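You operate a simulated robot arm through the tools that you are given. There is no shell and no other tool. Be economical: measure what you need, move in short steps, check, and stop when the job is done.

Carry out the task below with a simulated robot arm. There is one attempt and no reset: what you move stays moved.

TASK
Clamp the grey heel and sand the old glue off its top.
Fine: clamp it first; put the sanding block back; after the sanding set the lever to free and leave the heel in the clamp.
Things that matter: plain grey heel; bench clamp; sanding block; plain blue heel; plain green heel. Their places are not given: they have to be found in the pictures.

It is judged by the outcome, as a careful person would: the job done as asked, and still so three seconds after it is handed in. It fails if anything else is knocked over, pushed out of place, dropped, spilled or broken.

THE ROBOT
A 7-joint arm with a two-finger parallel gripper, fixed in place. Base frame: the origin is at the foot of the arm, x ahead of it, y to its left, z up; the work surface is at about z = 0. Lengths are in mm, angles in rad, forces in N, time in s.
With the tool pointing down near the work surface it reaches from about 240 to 620 mm from the base axis. Its first joint turns from -1.152 to 1.152 rad. Payload 2.6 kg.
Tool frame: the origin (TCP) lies between the finger pads and is the grasp point; the fingertips stand 30 mm ahead of it; z points along the fingers, y is the line along which they close. The gripper opens to 94 mm. The fingers are 28 mm wide and 10 mm thick; the gripper's body (50 by 96 mm) begins 55 mm behind the TCP.
Orientation is told as [roll, pitch, yaw] about the base's x, y, z axes, in that order, counted from this pose: with the fingers straight down and closing along the base's y, the tool's x points along the base's -x, its y along +y and its z along -z.

THE INTERFACE
- The arm moves only by the tool drive_tool. Its argument "increments" is a list of rows, each a list of 6 numbers: the shift along the tool's x, y, z in mm, then the turn, a rotation vector about the tool's x, y, z in rad. In form: [[tx, ty, tz, wx, wy, wz], ...]. A call has 1 to 20 rows; each row shifts and turns the commanded pose from where the row before left it, along the tool's axes as they then stand. "hand" is the opening in per cent of the stroke, from 0 (shut) to 100 (fully open), set as the call begins (left out, the last holds). A row lasts 0.2 s, in which the tool goes at most 50 mm and 0.15 rad; a call with a longer step from one row to the next is refused whole, and so is a gripper value outside its range. A pose out of reach is approached as far as the arm can. The call stops where the force on the tool passes 70 N (or 10 N more than at its start, if that is more) or the arm is blocked; 0.2 s more then pass. The fingers move at their own pace (about 72 mm/s each) and stop on an object; they squeeze with about 26 N. The grip force told is the motor's: it shows also when the fingers shut on nothing. Time passes only in rows, and 0.2 s behind the last, so rows that do not move let the fingers close. It gives the time, the measured TCP pose, the force on the tool (base axes), the opening and the grip force at its end, in the units of the frame above (readings bear some noise), and new pictures: "pictures" is both (left out), scene, wrist or none.
- Cameras (640 x 400 px; columns grow to the right, rows downward): "scene" is fixed at [17.4, 408.7, 564.2]; the picture's right is [-0.94, -0.33, 0.00], its down [-0.15, 0.42, -0.89] and it looks along [0.29, -0.84, -0.45] (base axes); focal length 357 px, centre (320, 200). "wrist" rides on the gripper at [-37, 0, -58] in the tool frame; the picture's right is [0.00, -1.00, 0.00], its down [0.97, 0.00, -0.24] and it looks along [0.24, 0.00, 0.97] (tool axes); focal length 218 px, centre (320, 200).
- point_at(camera, pixels): for up to 12 pixels [column, row] of the newest picture of that camera ("zoom" is the newest enlarged one), the place [x, y, z] in the base frame of the surface seen there, good to about 3 mm, but the place of the scene camera against the robot may be out by one fixed shift of up to 25 mm in any direction. No time passes.
- enlarge(camera, box): a new picture of the part [left, top, right, bottom] of that camera's present view, enlarged. No time passes.
- finish_job(): hands the job in; it is judged then, once.

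Work in short steps. Measure before you move; look again where a grasp or a placing could have gone wrong, and mend it. You have 80 turns and 120 pictures in all, the two below and enlarged ones among them. Open the gripper and draw the arm clear of the work before you hand the job in, unless the task says otherwise; then end with one line.

The tools are called after "Emit:" as name(argument=value, ...) on one line, values as JSON. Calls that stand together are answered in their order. drive_tool: Moves the arm, as the interface text tells. Its arguments: {"type":"object","properties":{"increments":{"type":"array","items":{"type":"array","items":{"type":"number"}}},"hand":{"type":"number"},"pictures":{"type":"string","enum":["both","scene","wrist","none"]}},"required":["increments"]} The other tools are called the same way: point_at (camera, pixels) gives the place of the surface under pixels of a picture; enlarge (camera, box) takes an enlarged picture of a part of a camera's view; finish_job () hands the job in.

At the start:

```text
time_s: 0.0
ee_pos: [349.8, -80.8, 347.8]
tool_rot: [0.0, 0.002, 0.0]
contact_force: [-0.4, -0.3, 0.3]
width: 94.2
grip_force: 0.0
```

scene: 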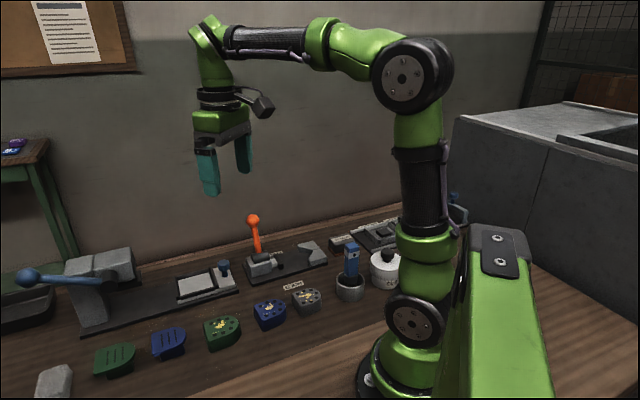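
wrist: 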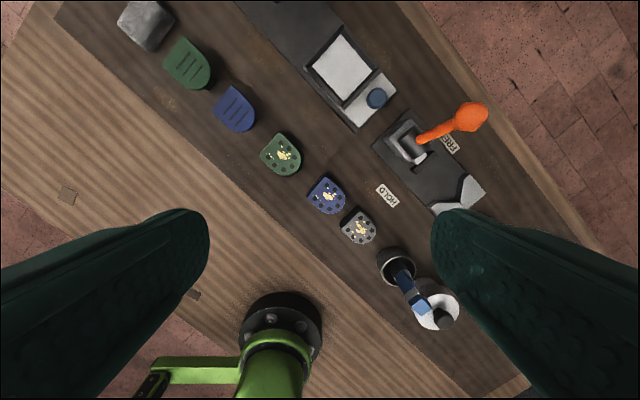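

I'll look closer at the bench: the grey heel is near scene (307,298), the clamp near (280,262), and there are several possible sanding-block candidates.

Emit:
enlarge(camera="scene", box=[220, 200, 480, 362])

Emit:
enlarge(camera="wrist", box=[240, 20, 520, 340])

Emit:
enlarge(camera="scene", box=[0, 220, 260, 400])

Emit:
point_at(camera="wrist", pixels=[[359, 227], [327, 195], [281, 154], [408, 145], [468, 117], [440, 200], [472, 195], [145, 25], [375, 98], [340, 65], [395, 262], [440, 310]])

```text
2.46 times, centred on (350, 281) of scene
```

zoom: 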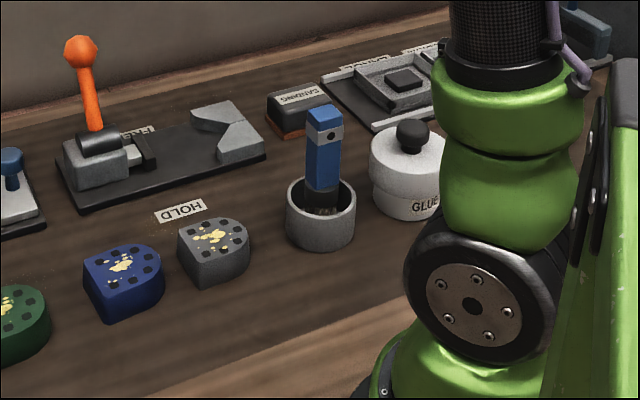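

```text
1.25 times, centred on (380, 180) of wrist
```

zoom: 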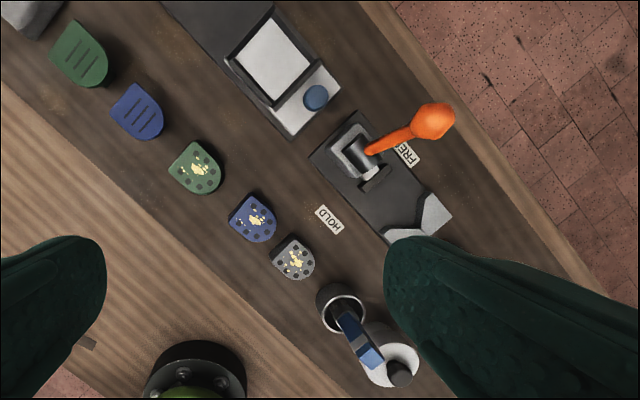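

```text
2.22 times, centred on (130, 310) of scene
```

zoom: 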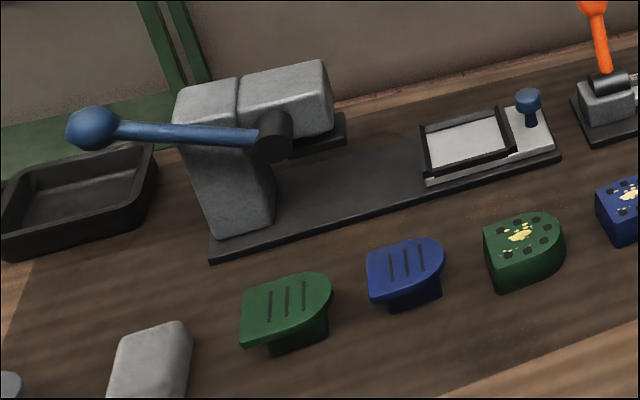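

```text
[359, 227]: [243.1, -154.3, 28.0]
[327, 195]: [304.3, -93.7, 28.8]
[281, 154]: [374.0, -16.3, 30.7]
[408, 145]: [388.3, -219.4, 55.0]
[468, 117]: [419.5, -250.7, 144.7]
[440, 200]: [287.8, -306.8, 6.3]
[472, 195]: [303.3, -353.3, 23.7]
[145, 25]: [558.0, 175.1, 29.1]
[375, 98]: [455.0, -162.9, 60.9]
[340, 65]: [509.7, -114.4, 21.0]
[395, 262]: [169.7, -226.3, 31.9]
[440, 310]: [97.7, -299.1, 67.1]
```

The dark block with a "SANDING" label at scene (342,242) seems to be the sanding block. I'll zoom there and measure it, along with the clamp features.

Emit:
enlarge(camera="scene", box=[310, 200, 410, 262])

Emit:
point_at(camera="scene", pixels=[[342, 240], [330, 244], [352, 237], [307, 296], [290, 263], [320, 245], [310, 250], [254, 222], [262, 262], [276, 263], [299, 249], [318, 262]])

Emit:
enlarge(camera="scene", box=[235, 205, 335, 320])

```text
6.40 times, centred on (360, 231) of scene
```

zoom: 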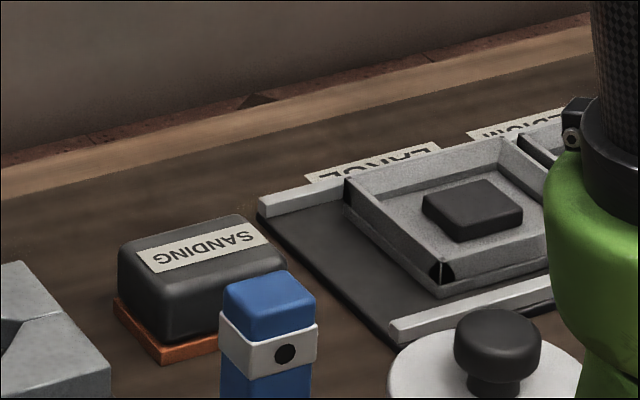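

```text
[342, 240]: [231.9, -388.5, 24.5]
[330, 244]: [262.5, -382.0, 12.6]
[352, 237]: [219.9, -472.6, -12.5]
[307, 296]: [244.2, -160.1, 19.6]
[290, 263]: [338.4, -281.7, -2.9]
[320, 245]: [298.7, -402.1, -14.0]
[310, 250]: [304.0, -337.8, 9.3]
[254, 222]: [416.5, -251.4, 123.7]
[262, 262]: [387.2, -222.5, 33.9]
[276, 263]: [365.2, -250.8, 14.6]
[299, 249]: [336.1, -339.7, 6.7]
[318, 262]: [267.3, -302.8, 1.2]
```

```text
3.48 times, centred on (285, 262) of scene
```

zoom: 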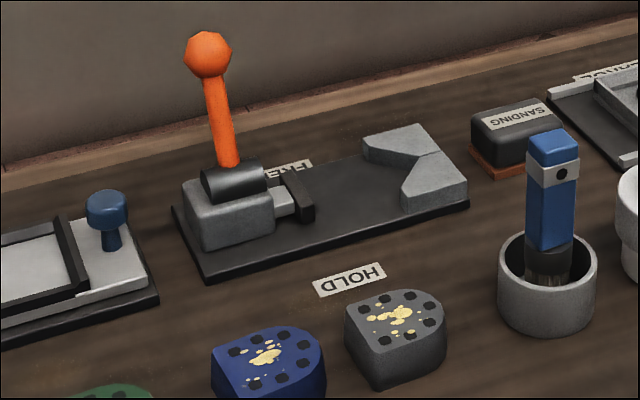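

Scene readings sit about 16–20 mm low in z and are otherwise close to the wrist's. I'll move over the clamp area for a closer wrist view.

Emit:
drive_tool(increments=[[8, -40, 5, 0, 0, 0], [8, -40, 5, 0, 0, 0], [8, -40, 5, 0, 0, 0], [6, -40, 5, 0, 0, 0], [0, 0, 0, 0, 0, 0]], pictures="wrist")

```text
time_s: 1.2
ee_pos: [320.4, -243.5, 326.4]
tool_rot: [-0.001, -0.001, -0.001]
contact_force: [0.4, -0.1, -0.7]
width: 93.9
grip_force: 0.0
```

wrist: 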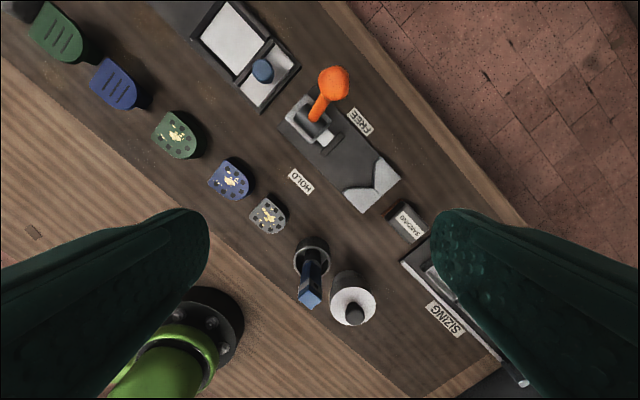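

Emit:
enlarge(camera="wrist", box=[230, 60, 440, 260])

Emit:
point_at(camera="wrist", pixels=[[268, 215], [333, 82], [317, 112], [326, 140], [408, 224], [396, 209], [420, 230], [374, 198], [385, 175], [279, 122], [363, 212], [402, 178]])

```text
2.00 times, centred on (335, 160) of wrist
```

zoom: 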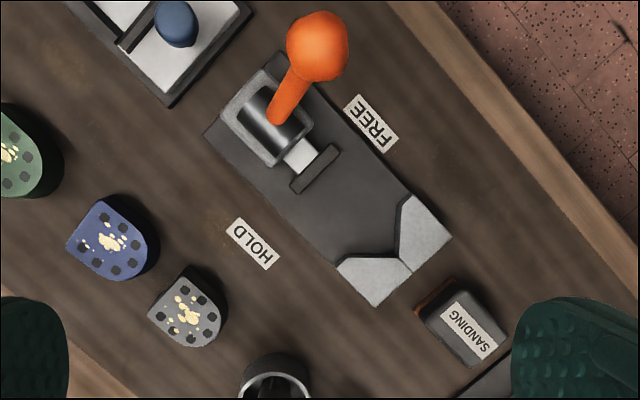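

```text
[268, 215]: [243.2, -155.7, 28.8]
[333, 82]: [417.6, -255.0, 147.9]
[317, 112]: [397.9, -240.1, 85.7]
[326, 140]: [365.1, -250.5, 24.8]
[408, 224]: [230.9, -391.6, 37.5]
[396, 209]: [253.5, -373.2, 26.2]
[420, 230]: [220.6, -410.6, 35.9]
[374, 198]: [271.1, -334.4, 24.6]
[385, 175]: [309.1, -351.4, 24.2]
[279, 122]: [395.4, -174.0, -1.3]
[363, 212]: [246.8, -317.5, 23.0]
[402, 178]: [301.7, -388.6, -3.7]
```

Emit:
enlarge(camera="wrist", box=[235, 185, 305, 245])

Emit:
enlarge(camera="wrist", box=[330, 145, 430, 245])

```text
6.67 times, centred on (270, 215) of wrist
```

zoom: 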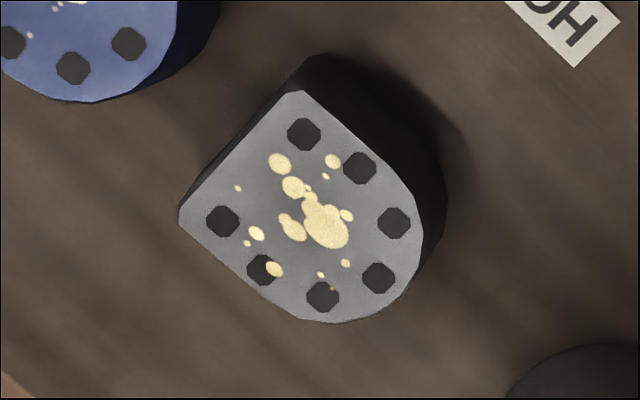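

```text
4.00 times, centred on (380, 195) of wrist
```

zoom: 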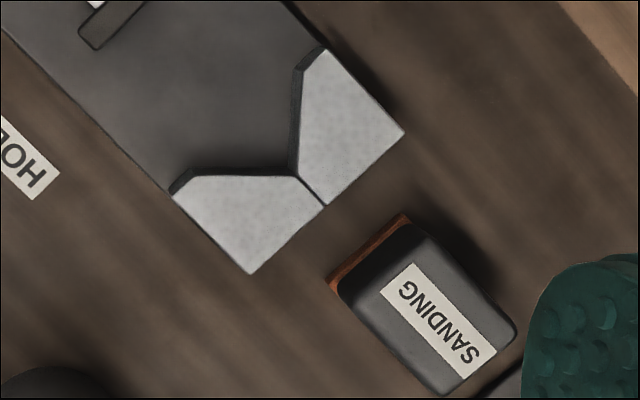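

Emit:
point_at(camera="zoom", pixels=[[326, 200], [302, 178], [320, 52], [402, 132], [178, 194], [250, 270], [300, 184], [85, 38], [135, 5], [296, 5], [330, 290], [408, 222]])

Emit:
point_at(camera="wrist", pixels=[[267, 200], [250, 216], [283, 226], [270, 232], [285, 211], [258, 208], [305, 103], [334, 135], [320, 152], [312, 118], [325, 124], [330, 148]])

```text
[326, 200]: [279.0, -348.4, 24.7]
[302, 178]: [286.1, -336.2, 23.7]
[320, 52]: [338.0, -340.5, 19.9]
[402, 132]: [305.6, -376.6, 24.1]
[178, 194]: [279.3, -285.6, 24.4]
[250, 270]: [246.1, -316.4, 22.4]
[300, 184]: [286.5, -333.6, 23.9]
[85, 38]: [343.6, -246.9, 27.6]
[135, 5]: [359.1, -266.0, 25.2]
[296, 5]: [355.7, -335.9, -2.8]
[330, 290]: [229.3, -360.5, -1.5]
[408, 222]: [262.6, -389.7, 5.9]
```

```text
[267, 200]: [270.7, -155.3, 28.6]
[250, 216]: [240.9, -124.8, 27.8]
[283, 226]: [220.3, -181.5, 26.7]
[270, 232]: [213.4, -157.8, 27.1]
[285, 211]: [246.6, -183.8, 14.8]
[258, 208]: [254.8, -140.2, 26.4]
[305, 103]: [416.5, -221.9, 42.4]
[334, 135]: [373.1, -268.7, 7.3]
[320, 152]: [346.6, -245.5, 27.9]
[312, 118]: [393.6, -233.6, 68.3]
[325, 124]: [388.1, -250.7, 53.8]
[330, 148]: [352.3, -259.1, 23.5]
```

The heel and clamp share a 45° axis: flat back towards +x+y, round end towards the V. Heel back corners are about (271,-155) and (241,-125), the V apex about (286,-336). I'll go above the heel and yaw +45°.

Emit:
drive_tool(increments=[[18.6, 23.4, 30, 0, 0, 0], [18.6, 23.4, 30, 0, 0, 0], [18.6, 23.4, 30, 0, 0, 0], [18.6, 23.4, 30, 0, 0, 0], [0, 0, 0, 0, 0, -0.131], [0, 0, 0, 0, 0, -0.131], [0, 0, 0, 0, 0, -0.131], [0, 0, 0, 0, 0, -0.131], [0, 0, 0, 0, 0, -0.131], [0, 0, 0, 0, 0, -0.13], [0, 0, 0, 0, 0, 0]], pictures="wrist")

```text
time_s: 3.6
ee_pos: [247.1, -147.2, 207.0]
tool_rot: [0.002, 0.001, 0.788]
contact_force: [-0.5, 0.9, 0.1]
width: 93.9
grip_force: 0.1
```

wrist: 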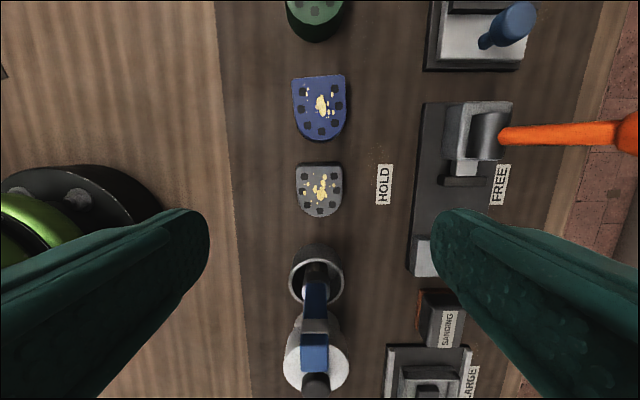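

Emit:
point_at(camera="wrist", pixels=[[299, 165], [341, 165], [320, 165], [319, 216], [297, 190], [342, 190], [315, 345], [320, 250], [315, 330], [348, 78], [292, 78], [322, 138]])

Emit:
enlarge(camera="wrist", box=[260, 140, 380, 240])

```text
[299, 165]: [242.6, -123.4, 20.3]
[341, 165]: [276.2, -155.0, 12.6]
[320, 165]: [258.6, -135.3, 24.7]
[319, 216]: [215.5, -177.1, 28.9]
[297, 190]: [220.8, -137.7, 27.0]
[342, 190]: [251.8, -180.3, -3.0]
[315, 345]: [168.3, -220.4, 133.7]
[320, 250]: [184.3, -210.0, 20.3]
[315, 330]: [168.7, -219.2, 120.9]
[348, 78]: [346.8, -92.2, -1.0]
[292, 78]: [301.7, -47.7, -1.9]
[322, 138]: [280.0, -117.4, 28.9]
```

```text
4.00 times, centred on (320, 190) of wrist
```

zoom: 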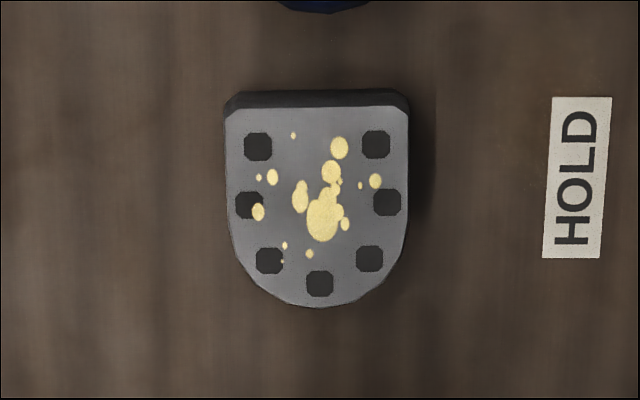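

Emit:
point_at(camera="zoom", pixels=[[320, 112], [240, 115], [395, 115], [320, 302], [230, 200], [403, 200], [320, 200], [320, 95], [280, 112], [360, 112], [300, 300], [340, 300]])

```text
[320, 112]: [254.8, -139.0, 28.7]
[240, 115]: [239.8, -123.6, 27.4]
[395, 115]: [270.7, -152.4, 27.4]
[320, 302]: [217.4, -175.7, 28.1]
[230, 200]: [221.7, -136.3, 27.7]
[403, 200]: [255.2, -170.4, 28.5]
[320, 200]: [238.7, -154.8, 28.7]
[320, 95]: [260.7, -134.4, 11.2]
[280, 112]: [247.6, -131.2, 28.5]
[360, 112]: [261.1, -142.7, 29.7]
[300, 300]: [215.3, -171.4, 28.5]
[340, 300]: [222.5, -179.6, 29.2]
```

Heel centre line is x−y≈394 and its back is at x+y≈116, so I'm centred. Descending to TCP z≈37, fingers level with the back half of the heel, and closing.

Emit:
drive_tool(increments=[[2, 0, 40, 0, 0, 0], [0, 0, 40, 0, 0, 0], [0, 0, 40, 0, 0, 0], [0, 0, 30, 0, 0, 0], [0, 0, 20, 0, 0, 0], [0, 0, 0, 0, 0, 0]], pictures="wrist")

```text
time_s: 5.0
ee_pos: [246.1, -148.0, 38.4]
tool_rot: [0.0, 0.0, 0.785]
contact_force: [0.0, 0.8, -0.2]
width: 93.9
grip_force: 0.1
```

wrist: 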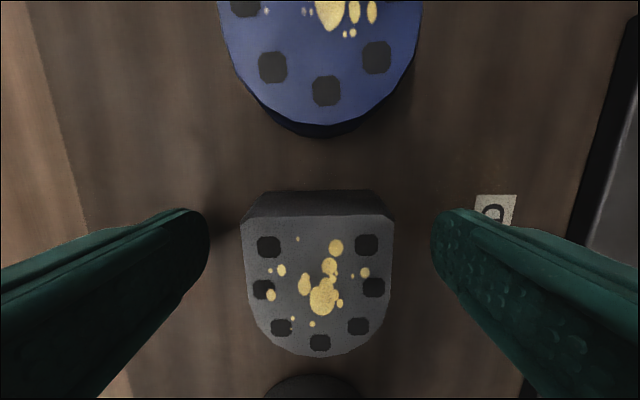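

Emit:
drive_tool(increments=[[0, 0, 0, 0, 0, 0], [0, 0, 0, 0, 0, 0], [0, 0, 0, 0, 0, 0], [0, 0, 0, 0, 0, 0]], hand=0, pictures="wrist")

```text
time_s: 6.0
ee_pos: [244.6, -148.4, 39.4]
tool_rot: [0.0, 0.001, 0.783]
contact_force: [-0.2, 0.9, -0.4]
width: 52.2
grip_force: 25.9
```

wrist: 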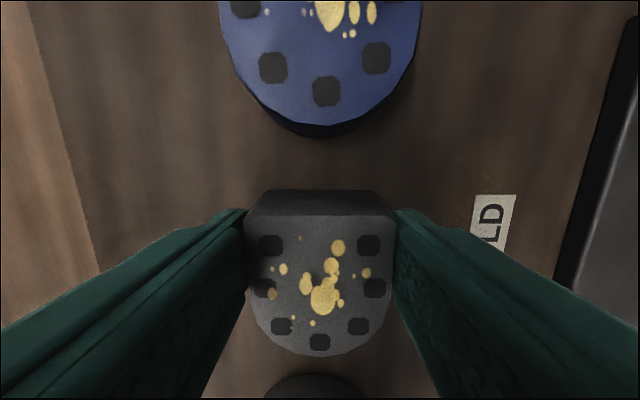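

Gripped (width 52, 26 N). Lifting 70 mm, then moving sideways over the clamp.

Emit:
drive_tool(increments=[[0, 0, -35, 0, 0, 0], [0, 0, -35, 0, 0, 0], [0, -40, 0, 0, 0, 0], [0, -40, 0, 0, 0, 0], [0, -40, 0, 0, 0, 0], [0, -41, 0, 0, 0, 0], [10, 0, 0, 0, 0, 0], [0, 0, 0, 0, 0, 0]])

```text
time_s: 7.8
ee_pos: [352.5, -266.8, 106.4]
tool_rot: [0.001, 0.0, 0.786]
contact_force: [-0.5, 0.1, -0.7]
width: 52.1
grip_force: 26.2
```

scene: 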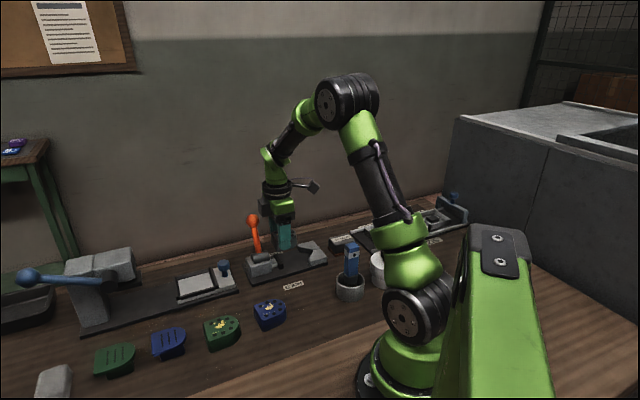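
wrist: 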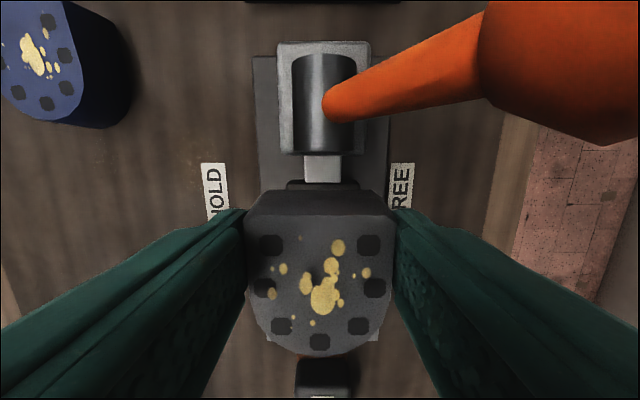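

Plate centre is about 2 px right (≈1.5 mm), with the lever ball close to the camera. Moving 42 mm towards the V at this height, then looking.

Emit:
drive_tool(increments=[[14, -0.5, 0, 0, 0, 0], [14, -0.5, 0, 0, 0, 0], [14, -0.6, 0, 0, 0, 0], [0, 0, 15, 0, 0, 0], [0, 0, 0, 0, 0, 0]])

Emit:
enlarge(camera="scene", box=[235, 195, 345, 295])

```text
time_s: 9.0
ee_pos: [324.0, -303.2, 92.8]
tool_rot: [0.0, 0.003, 0.785]
contact_force: [-0.5, -0.4, -0.4]
width: 52.5
grip_force: 25.9
```

scene: 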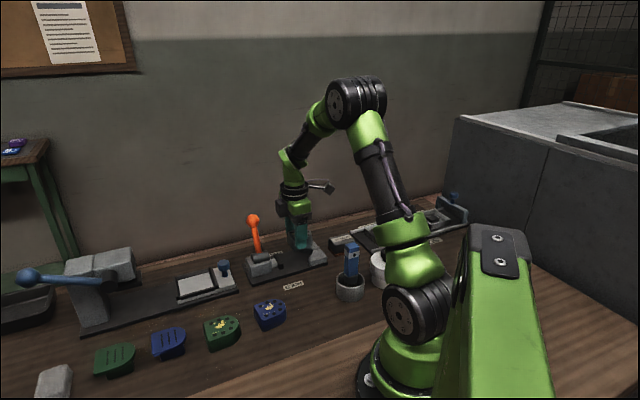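
wrist: 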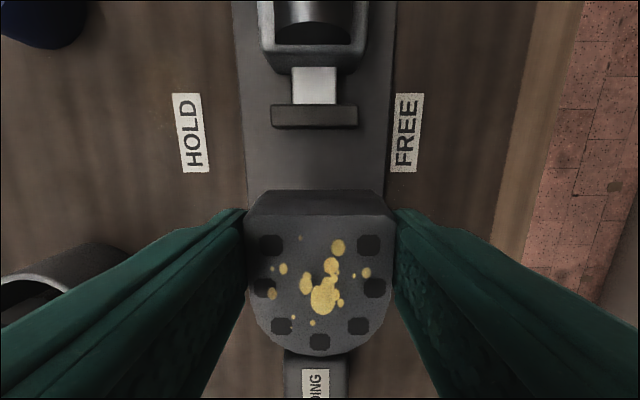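

```text
4.00 times, centred on (290, 245) of scene
```

zoom: 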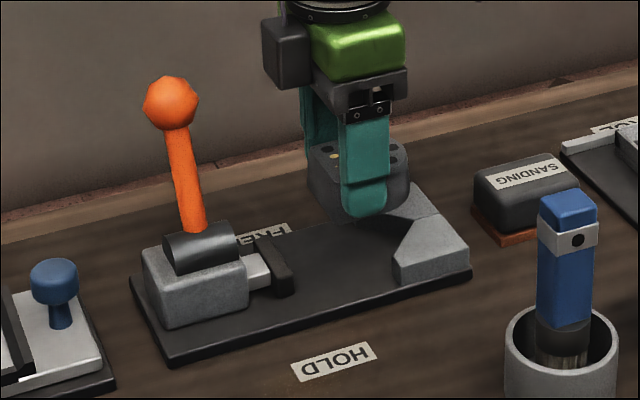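

At this height the plate/pusher centre is at column 314–318, so I need about +3 mm in tool y; backing off 3 mm from the V as well. Then I'll descend to just above the plate.

Emit:
drive_tool(increments=[[-3, 3.3, 0, 0, 0, 0], [0, 0, 15, 0, 0, 0], [0, 0, 15, 0, 0, 0], [0, 0, 0, 0, 0, 0]])

Emit:
enlarge(camera="scene", box=[235, 195, 345, 295])

```text
time_s: 10.0
ee_pos: [323.9, -295.9, 63.3]
tool_rot: [-0.002, 0.0, 0.783]
contact_force: [-2.6, 2.8, 11.7]
width: 52.3
grip_force: 26.3
```

scene: 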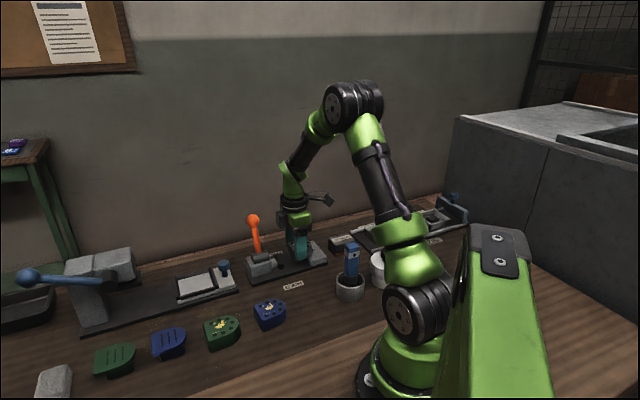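
wrist: 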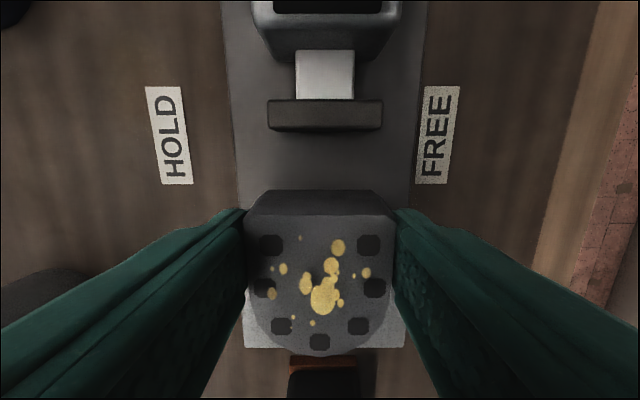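

```text
4.00 times, centred on (290, 245) of scene
```

zoom: 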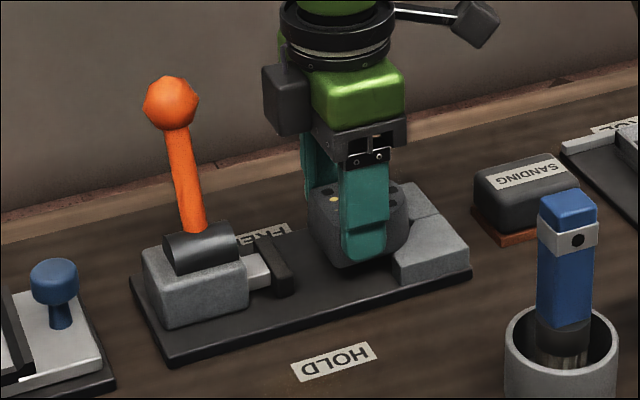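

Contact of 12 N at z=63 means the heel's bottom is resting on the V-jaw top. I'll raise, back off 7 mm, shift 2.2 mm (plate centre at column 324.5), and descend again.

Emit:
drive_tool(increments=[[0, 0, -8, 0, 0, 0], [-7, -2.2, 0, 0, 0, 0], [0, 0, 0, 0, 0, 0], [0, 0, 10, 0, 0, 0], [0, 0, 6, 0, 0, 0], [0, 0, 0, 0, 0, 0]], pictures="wrist")

```text
time_s: 11.4
ee_pos: [330.1, -294.5, 55.9]
tool_rot: [0.001, 0.0, 0.785]
contact_force: [0.5, 0.7, -0.9]
width: 52.1
grip_force: 26.2
```

wrist: 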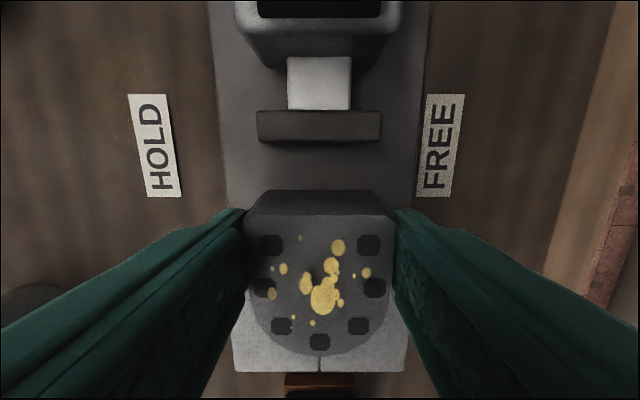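

Now below the jaw top and centred (jaw slit at column 320). Lowering on to the plate gently.

Emit:
drive_tool(increments=[[0, 0, 5, 0, 0, 0], [0, 0, 3, 0, 0, 0], [0, 0, 2, 0, 0, 0], [0, 0, 0, 0, 0, 0]], pictures="wrist")

```text
time_s: 12.4
ee_pos: [328.4, -293.8, 47.6]
tool_rot: [-0.003, 0.0, 0.785]
contact_force: [-2.1, 2.3, 21.9]
width: 52.3
grip_force: 26.0
```

wrist: 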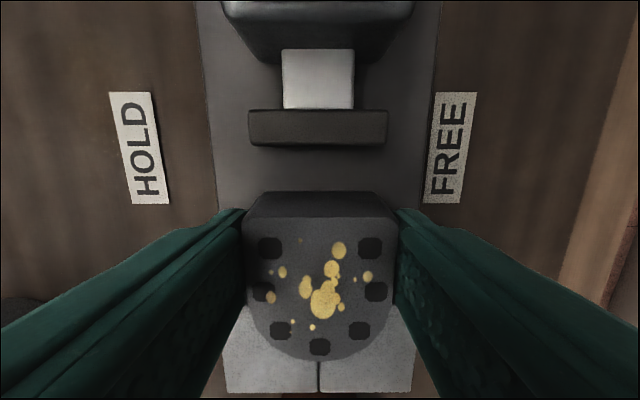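

Seated on the plate. I'll relieve the down force and slide gently into the V.

Emit:
drive_tool(increments=[[0, 0, -1.3, 0, 0, 0], [2, 0, 0, 0, 0, 0], [2, 0, 0, 0, 0, 0], [2, 0, 0, 0, 0, 0], [0, 0, 0, 0, 0, 0]], pictures="none")

```text
time_s: 13.6
ee_pos: [327.9, -295.6, 45.9]
tool_rot: [0.001, -0.005, 0.787]
contact_force: [12.5, 10.8, 10.6]
width: 52.6
grip_force: 26.4
```

Heel meets the V (16 N along the axis). Easing off and opening, then rising.

Emit:
drive_tool(increments=[[-1, 0, 0, 0, 0, 0], [0, 0, 0, 0, 0, 0], [0, 0, 0, 0, 0, 0]], pictures="none", hand=80)

Emit:
drive_tool(increments=[[0, 0, -20, 0, 0, 0], [0, 0, -30, 0, 0, 0], [5, 0, -40, 0, 0, 0], [10, 0, -40, 0, 0, 0], [10, 0, -40, 0, 0, 0], [0, 0, 0, 0, 0, 0]])

Emit:
enlarge(camera="scene", box=[235, 195, 345, 295])

```text
time_s: 14.4
ee_pos: [326.1, -296.0, 46.4]
tool_rot: [-0.001, 0.0, 0.787]
contact_force: [1.4, 0.5, -0.2]
width: 75.3
grip_force: 0.1
```

```text
time_s: 15.8
ee_pos: [307.3, -316.3, 220.8]
tool_rot: [-0.002, 0.001, 0.785]
contact_force: [-0.4, -0.2, -0.3]
width: 75.5
grip_force: 0.0
```

scene: 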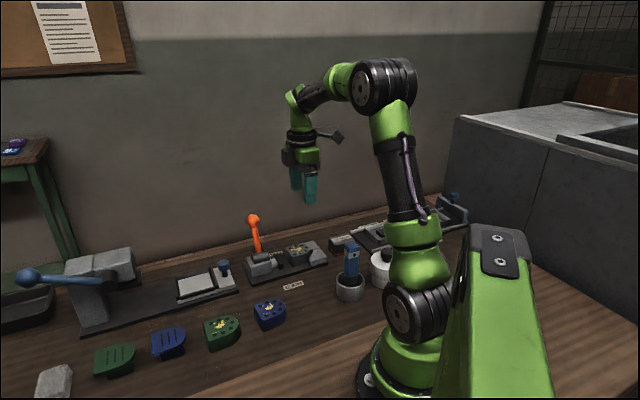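
wrist: 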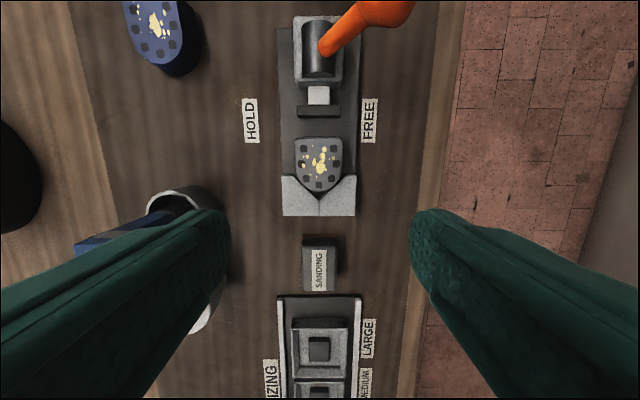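

```text
4.00 times, centred on (290, 245) of scene
```

zoom: 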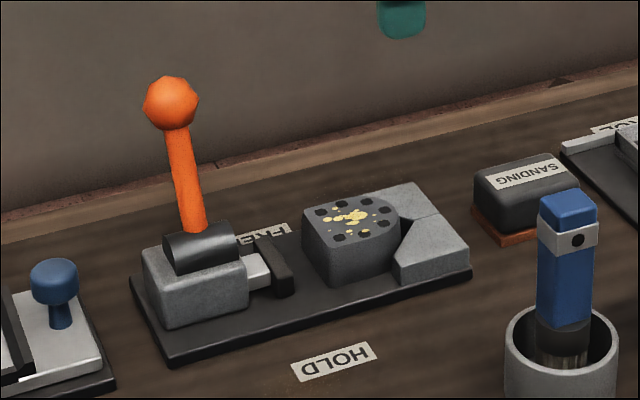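

The heel sits neatly in the V in front of the pusher. Now the lever: measuring ball and pivot.

Emit:
point_at(camera="wrist", pixels=[[385, 5], [400, 15], [375, 12], [345, 35], [318, 50], [318, 110], [318, 140], [320, 215], [318, 245], [318, 285], [303, 265], [340, 265]])

Emit:
point_at(camera="scene", pixels=[[253, 220], [248, 220], [258, 220], [253, 215], [253, 226], [256, 240], [257, 252]])

```text
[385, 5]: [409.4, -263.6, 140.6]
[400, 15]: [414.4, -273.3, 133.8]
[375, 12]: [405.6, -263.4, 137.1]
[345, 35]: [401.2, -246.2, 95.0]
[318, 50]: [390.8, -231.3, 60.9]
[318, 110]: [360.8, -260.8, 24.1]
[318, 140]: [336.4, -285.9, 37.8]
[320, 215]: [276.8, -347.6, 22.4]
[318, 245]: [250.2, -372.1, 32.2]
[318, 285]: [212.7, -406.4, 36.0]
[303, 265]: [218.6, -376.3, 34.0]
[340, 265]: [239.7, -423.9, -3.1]
```

```text
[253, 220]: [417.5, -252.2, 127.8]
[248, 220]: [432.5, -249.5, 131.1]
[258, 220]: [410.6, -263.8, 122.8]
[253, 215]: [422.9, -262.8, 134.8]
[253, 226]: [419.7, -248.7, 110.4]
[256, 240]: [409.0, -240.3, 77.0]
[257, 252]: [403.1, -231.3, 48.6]
```

Ball centre is ≈ axial 110, lateral 476, z 137. With the hand shut, I'll move high over to the FREE side of the ball and descend beside it.

Emit:
drive_tool(increments=[[0, -35, 0, 0, 0, 0], [0, -35, 0, 0, 0, 0], [-30, 0, 0, 0, 0, 0], [-30, 0, 0, 0, 0, 0], [-30, 0, 0, 0, 0, 0], [-26, 0, 0, 0, 0, 0], [0, 0, 0, 0, 0, 0]], hand=0)

```text
time_s: 17.4
ee_pos: [440.1, -283.4, 214.5]
tool_rot: [0.001, -0.001, 0.786]
contact_force: [0.2, -0.3, -0.2]
width: 0.0
grip_force: 26.0
```

scene: 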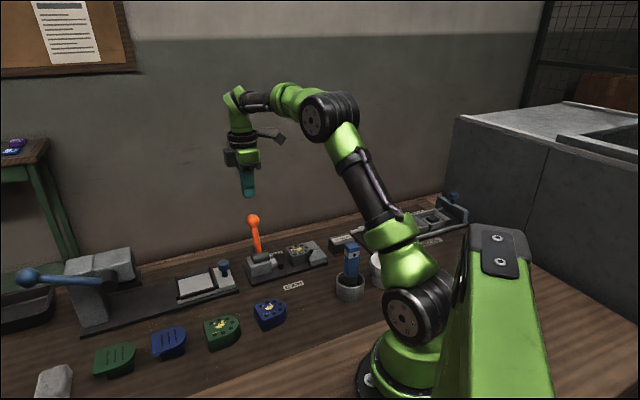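
wrist: 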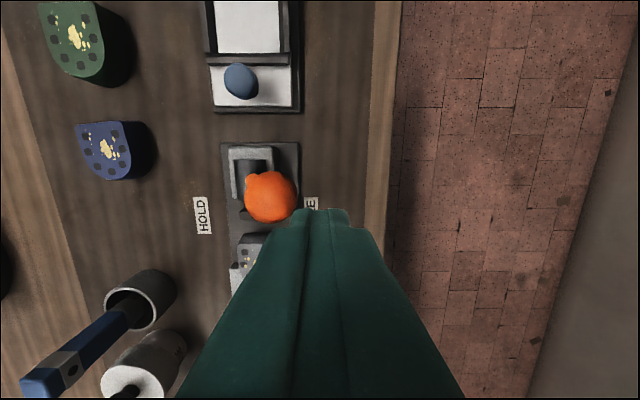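

Emit:
drive_tool(increments=[[-4, -6, 0, 0, 0, 0], [0, 0, 20, 0, 0, 0], [0, 0, 20, 0, 0, 0], [0, 0, 19, 0, 0, 0], [0, 0, 0, 0, 0, 0]])

Emit:
enlarge(camera="scene", box=[205, 165, 335, 285])

```text
time_s: 18.6
ee_pos: [448.9, -283.8, 156.3]
tool_rot: [0.0, 0.0, 0.785]
contact_force: [0.2, 0.7, 0.7]
width: 0.0
grip_force: 26.5
```

scene: 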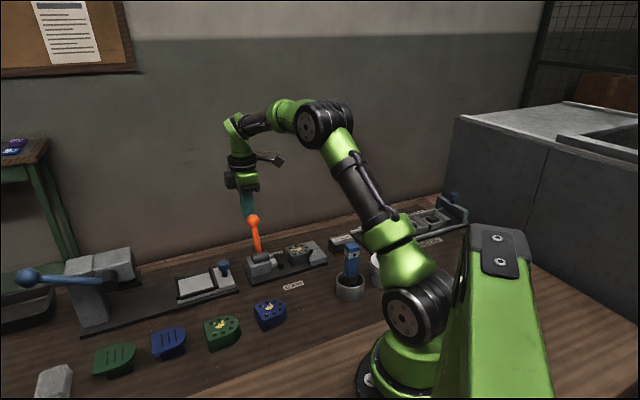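
wrist: 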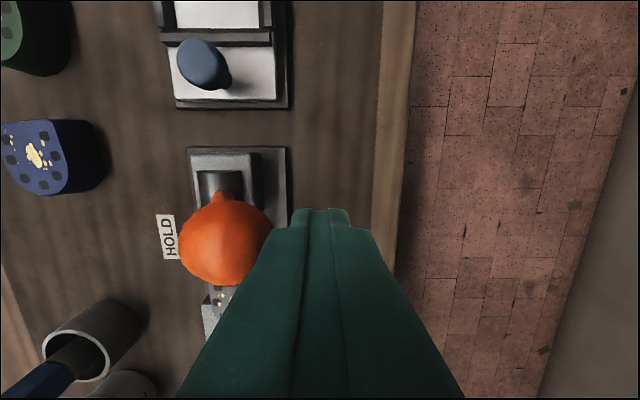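

```text
3.33 times, centred on (270, 225) of scene
```

zoom: 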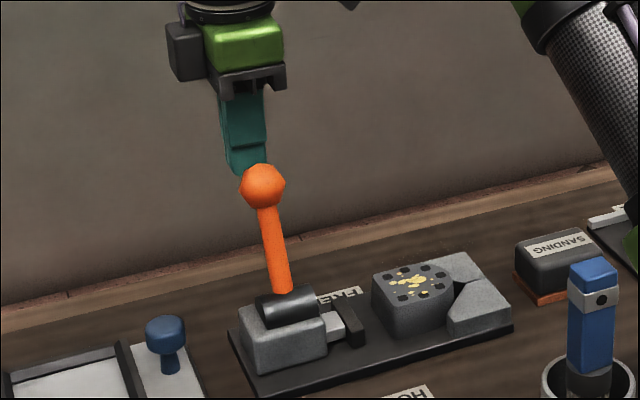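

The shut fingers are beside the ball on the FREE side. Pushing towards HOLD in small steps.

Emit:
drive_tool(increments=[[0, 8, 0, 0, 0, 0], [0, 8, 0, 0, 0, 0], [0, 8, 0, 0, 0, 0], [0, 8, 0, 0, 0, 0], [0, 8, 0, 0, 0, 0], [0, 8, 0, 0, 0, 0], [0, 0, 0, 0, 0, 0]])

```text
time_s: 20.2
ee_pos: [412.9, -250.1, 156.8]
tool_rot: [0.003, 0.0, 0.785]
contact_force: [-0.2, -0.3, -0.8]
width: 0.0
grip_force: 26.4
```

scene: 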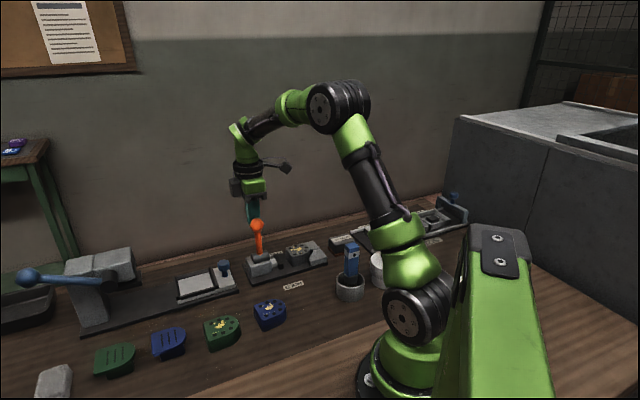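
wrist: 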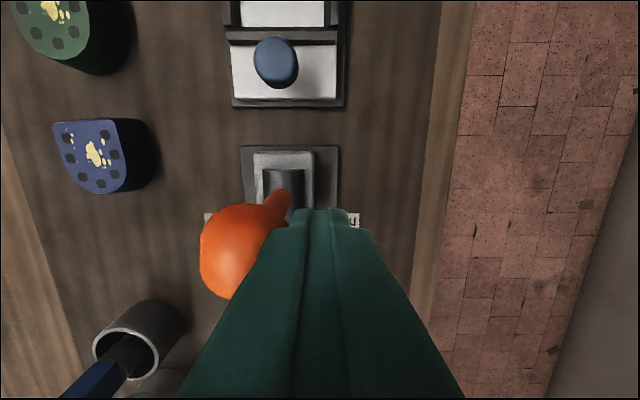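

The lever is swinging freely; continuing, lowering slightly along the arc.

Emit:
drive_tool(increments=[[0, 8, 0, 0, 0, 0], [0, 8, 0, 0, 0, 0], [0, 8, 2, 0, 0, 0], [0, 8, 2, 0, 0, 0], [0, 0, 0, 0, 0, 0]])

Emit:
enlarge(camera="scene", box=[205, 185, 335, 305])

```text
time_s: 21.4
ee_pos: [390.8, -227.4, 152.5]
tool_rot: [0.002, 0.001, 0.786]
contact_force: [-0.2, 0.8, -0.3]
width: 0.0
grip_force: 25.8
```

scene: 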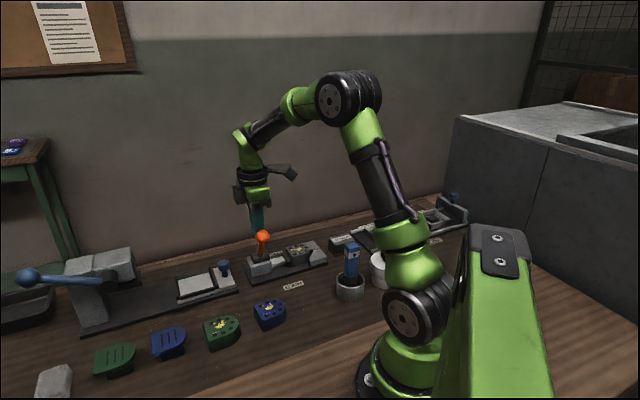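
wrist: 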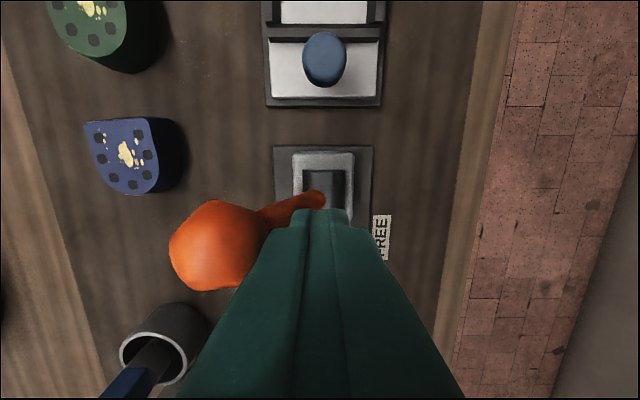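

```text
3.33 times, centred on (270, 245) of scene
```

zoom: 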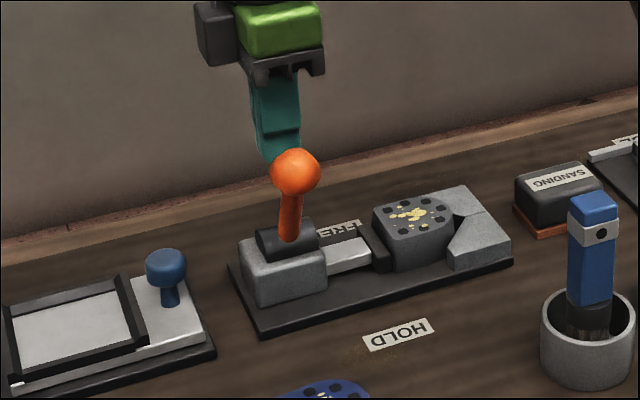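

The pusher has extended to the heel. Pushing on until the lever resists or stops.

Emit:
drive_tool(increments=[[0, 6, 2, 0, 0, 0], [0, 6, 3, 0, 0, 0], [0, 6, 3, 0, 0, 0], [0, 0, 0, 0, 0, 0]])

Emit:
enlarge(camera="scene", box=[205, 185, 335, 305])

```text
time_s: 22.4
ee_pos: [381.0, -219.3, 148.7]
tool_rot: [-0.023, -0.002, 0.791]
contact_force: [35.6, -25.3, 0.0]
width: 0.1
grip_force: 26.4
```

scene: 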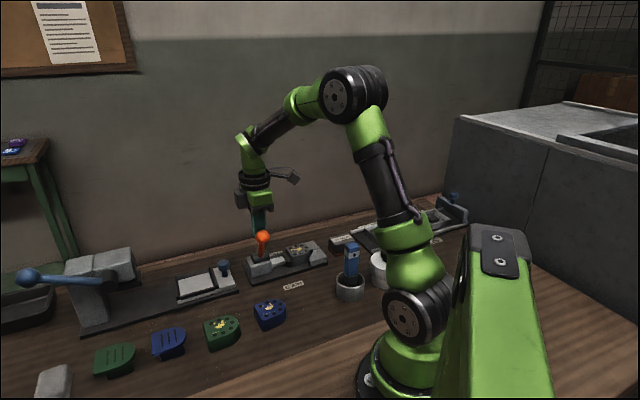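
wrist: 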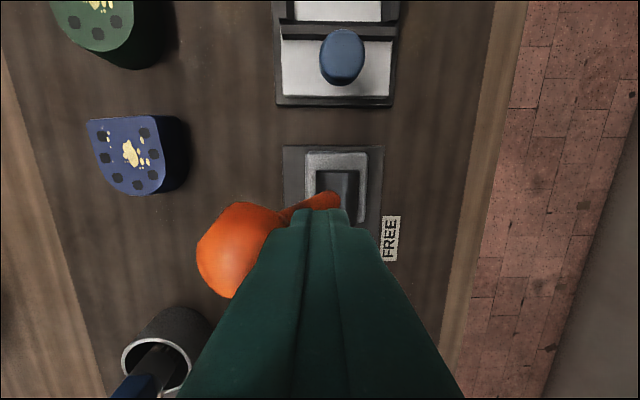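

```text
3.33 times, centred on (270, 245) of scene
```

zoom: 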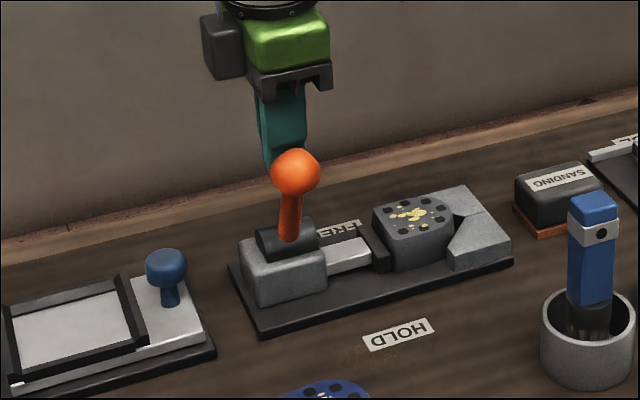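

The lever is at its stop (44 N, not moving). Backing off and rising to check the clamp.

Emit:
drive_tool(increments=[[0, -15, 0, 0, 0, 0], [0, -15, 0, 0, 0, 0], [0, 0, -40, 0, 0, 0], [0, 0, -40, 0, 0, 0], [40, 0, 0, 0, 0, 0], [40, 0, 0, 0, 0, 0], [40, 5, 0, 0, 0, 0], [0, 0, 0, 0, 0, 0]], hand=80)

Emit:
enlarge(camera="wrist", box=[230, 0, 410, 220])

```text
time_s: 24.2
ee_pos: [310.1, -318.6, 224.7]
tool_rot: [0.0, -0.003, 0.786]
contact_force: [-0.3, 0.1, -0.9]
width: 75.3
grip_force: 0.2
```

scene: 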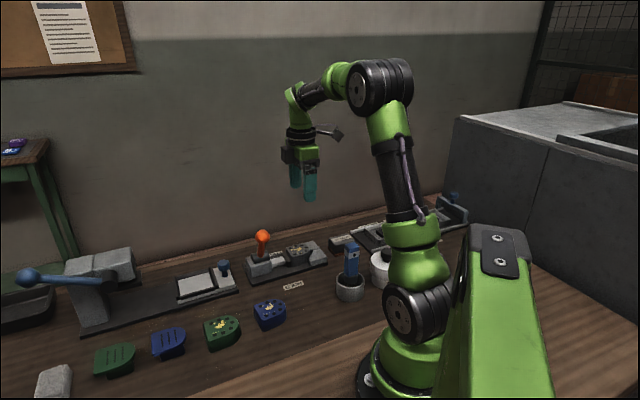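
wrist: 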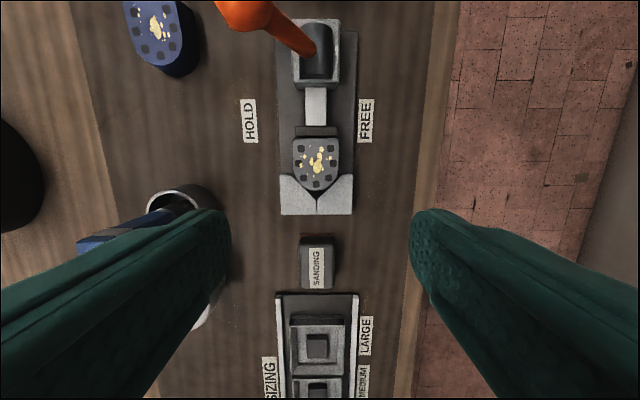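

```text
1.82 times, centred on (320, 110) of wrist
```

zoom: 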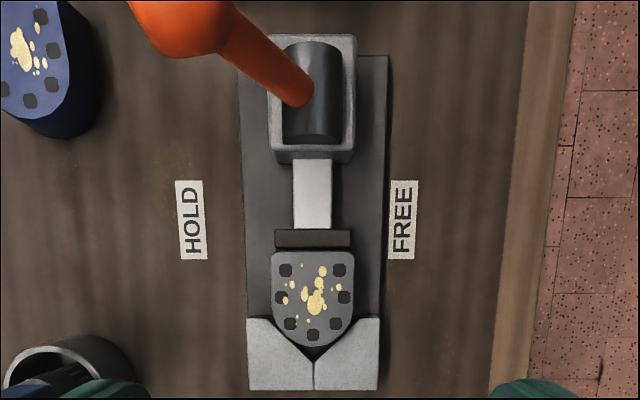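

The heel is clamped: pusher against its back, round end in the V. Now above the sanding block.

Emit:
drive_tool(increments=[[35, 1, 0, 0, 0, 0], [35, 1, 10, 0, 0, 0], [35, 1, 20, 0, 0, 0], [0, 0, 20, 0, 0, 0], [0, 0, 0, 0, 0, 0]], pictures="wrist")

Emit:
enlarge(camera="wrist", box=[240, 120, 400, 220])

```text
time_s: 25.4
ee_pos: [234.3, -388.2, 174.6]
tool_rot: [0.0, 0.0, 0.785]
contact_force: [-0.1, -0.1, -0.4]
width: 75.3
grip_force: 0.2
```

wrist: 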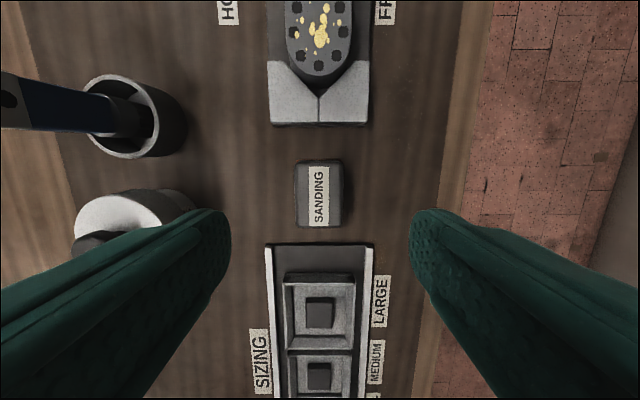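

```text
4.00 times, centred on (320, 170) of wrist
```

zoom: 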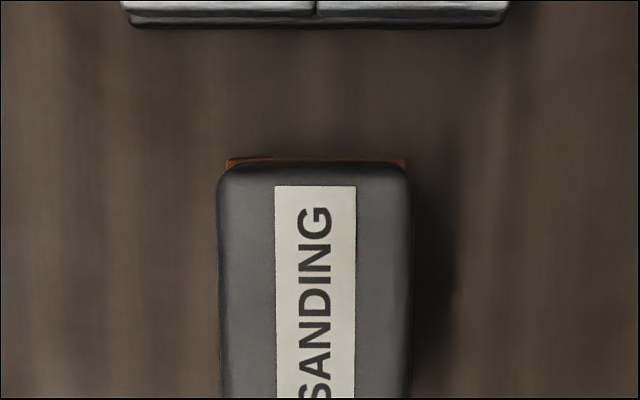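

Block centred at column 318.5, rows 160–227, about 8 mm further along tool x. Shifting and descending to TCP z≈40.

Emit:
drive_tool(increments=[[8, 1, 20, 0, 0, 0], [0, 0, 40, 0, 0, 0], [0, 0, 40, 0, 0, 0], [0, 0, 25, 0, 0, 0], [0, 0, 8, 0, 0, 0], [0, 0, 0, 0, 0, 0]])

```text
time_s: 26.8
ee_pos: [229.6, -392.7, 41.7]
tool_rot: [0.001, 0.0, 0.785]
contact_force: [0.6, -0.5, -0.6]
width: 75.4
grip_force: 0.0
```

scene: 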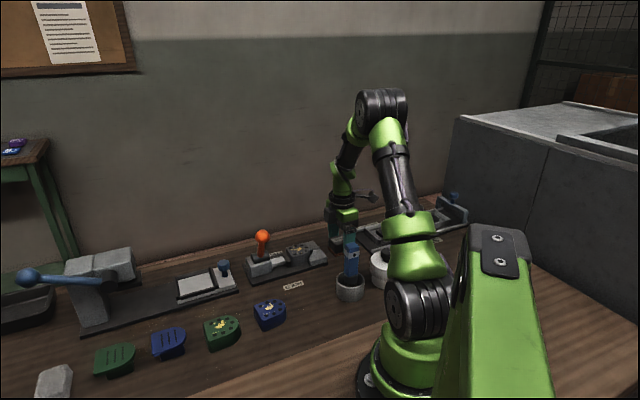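
wrist: 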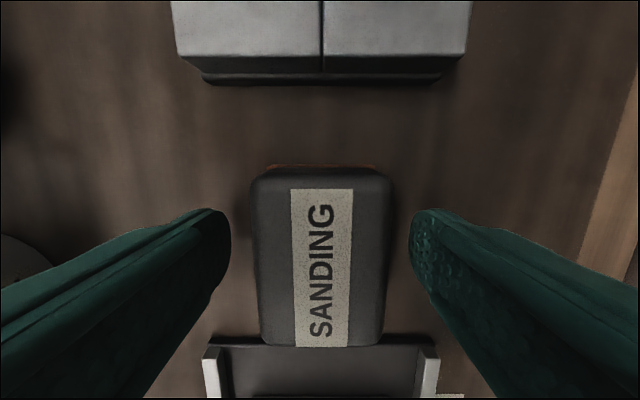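

Centred. Closing on the block.

Emit:
drive_tool(increments=[[0, 0, 0, 0, 0, 0], [0, 0, 0, 0, 0, 0], [0, 0, 0, 0, 0, 0]], hand=0, pictures="none")

Emit:
drive_tool(increments=[[0, 0, -15, 0, 0, 0], [0, 0, -25, 0, 0, 0], [0, 0, -30, 0, 0, 0], [0, 0, 0, 0, 0, 0]])

```text
time_s: 27.6
ee_pos: [229.3, -391.4, 42.0]
tool_rot: [-0.002, -0.002, 0.786]
contact_force: [0.7, -0.8, 5.1]
width: 45.5
grip_force: 26.1
```

```text
time_s: 28.6
ee_pos: [229.1, -395.3, 112.1]
tool_rot: [0.0, 0.0, 0.785]
contact_force: [0.4, 0.6, -1.1]
width: 45.4
grip_force: 25.7
```

scene: 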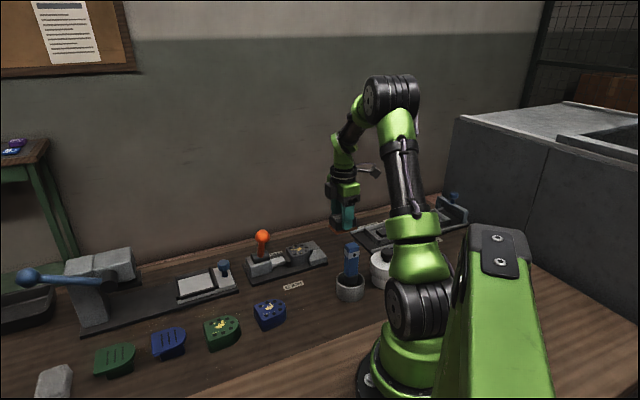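
wrist: 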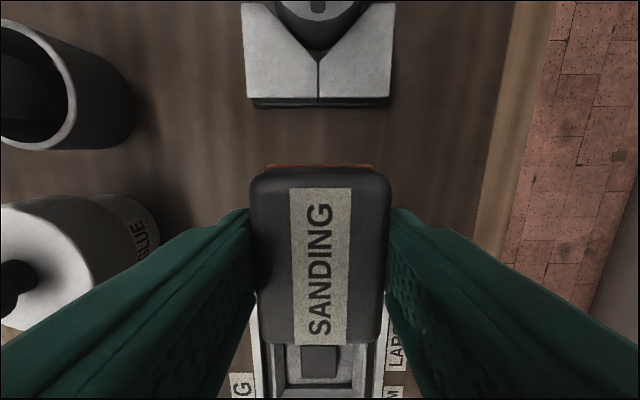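

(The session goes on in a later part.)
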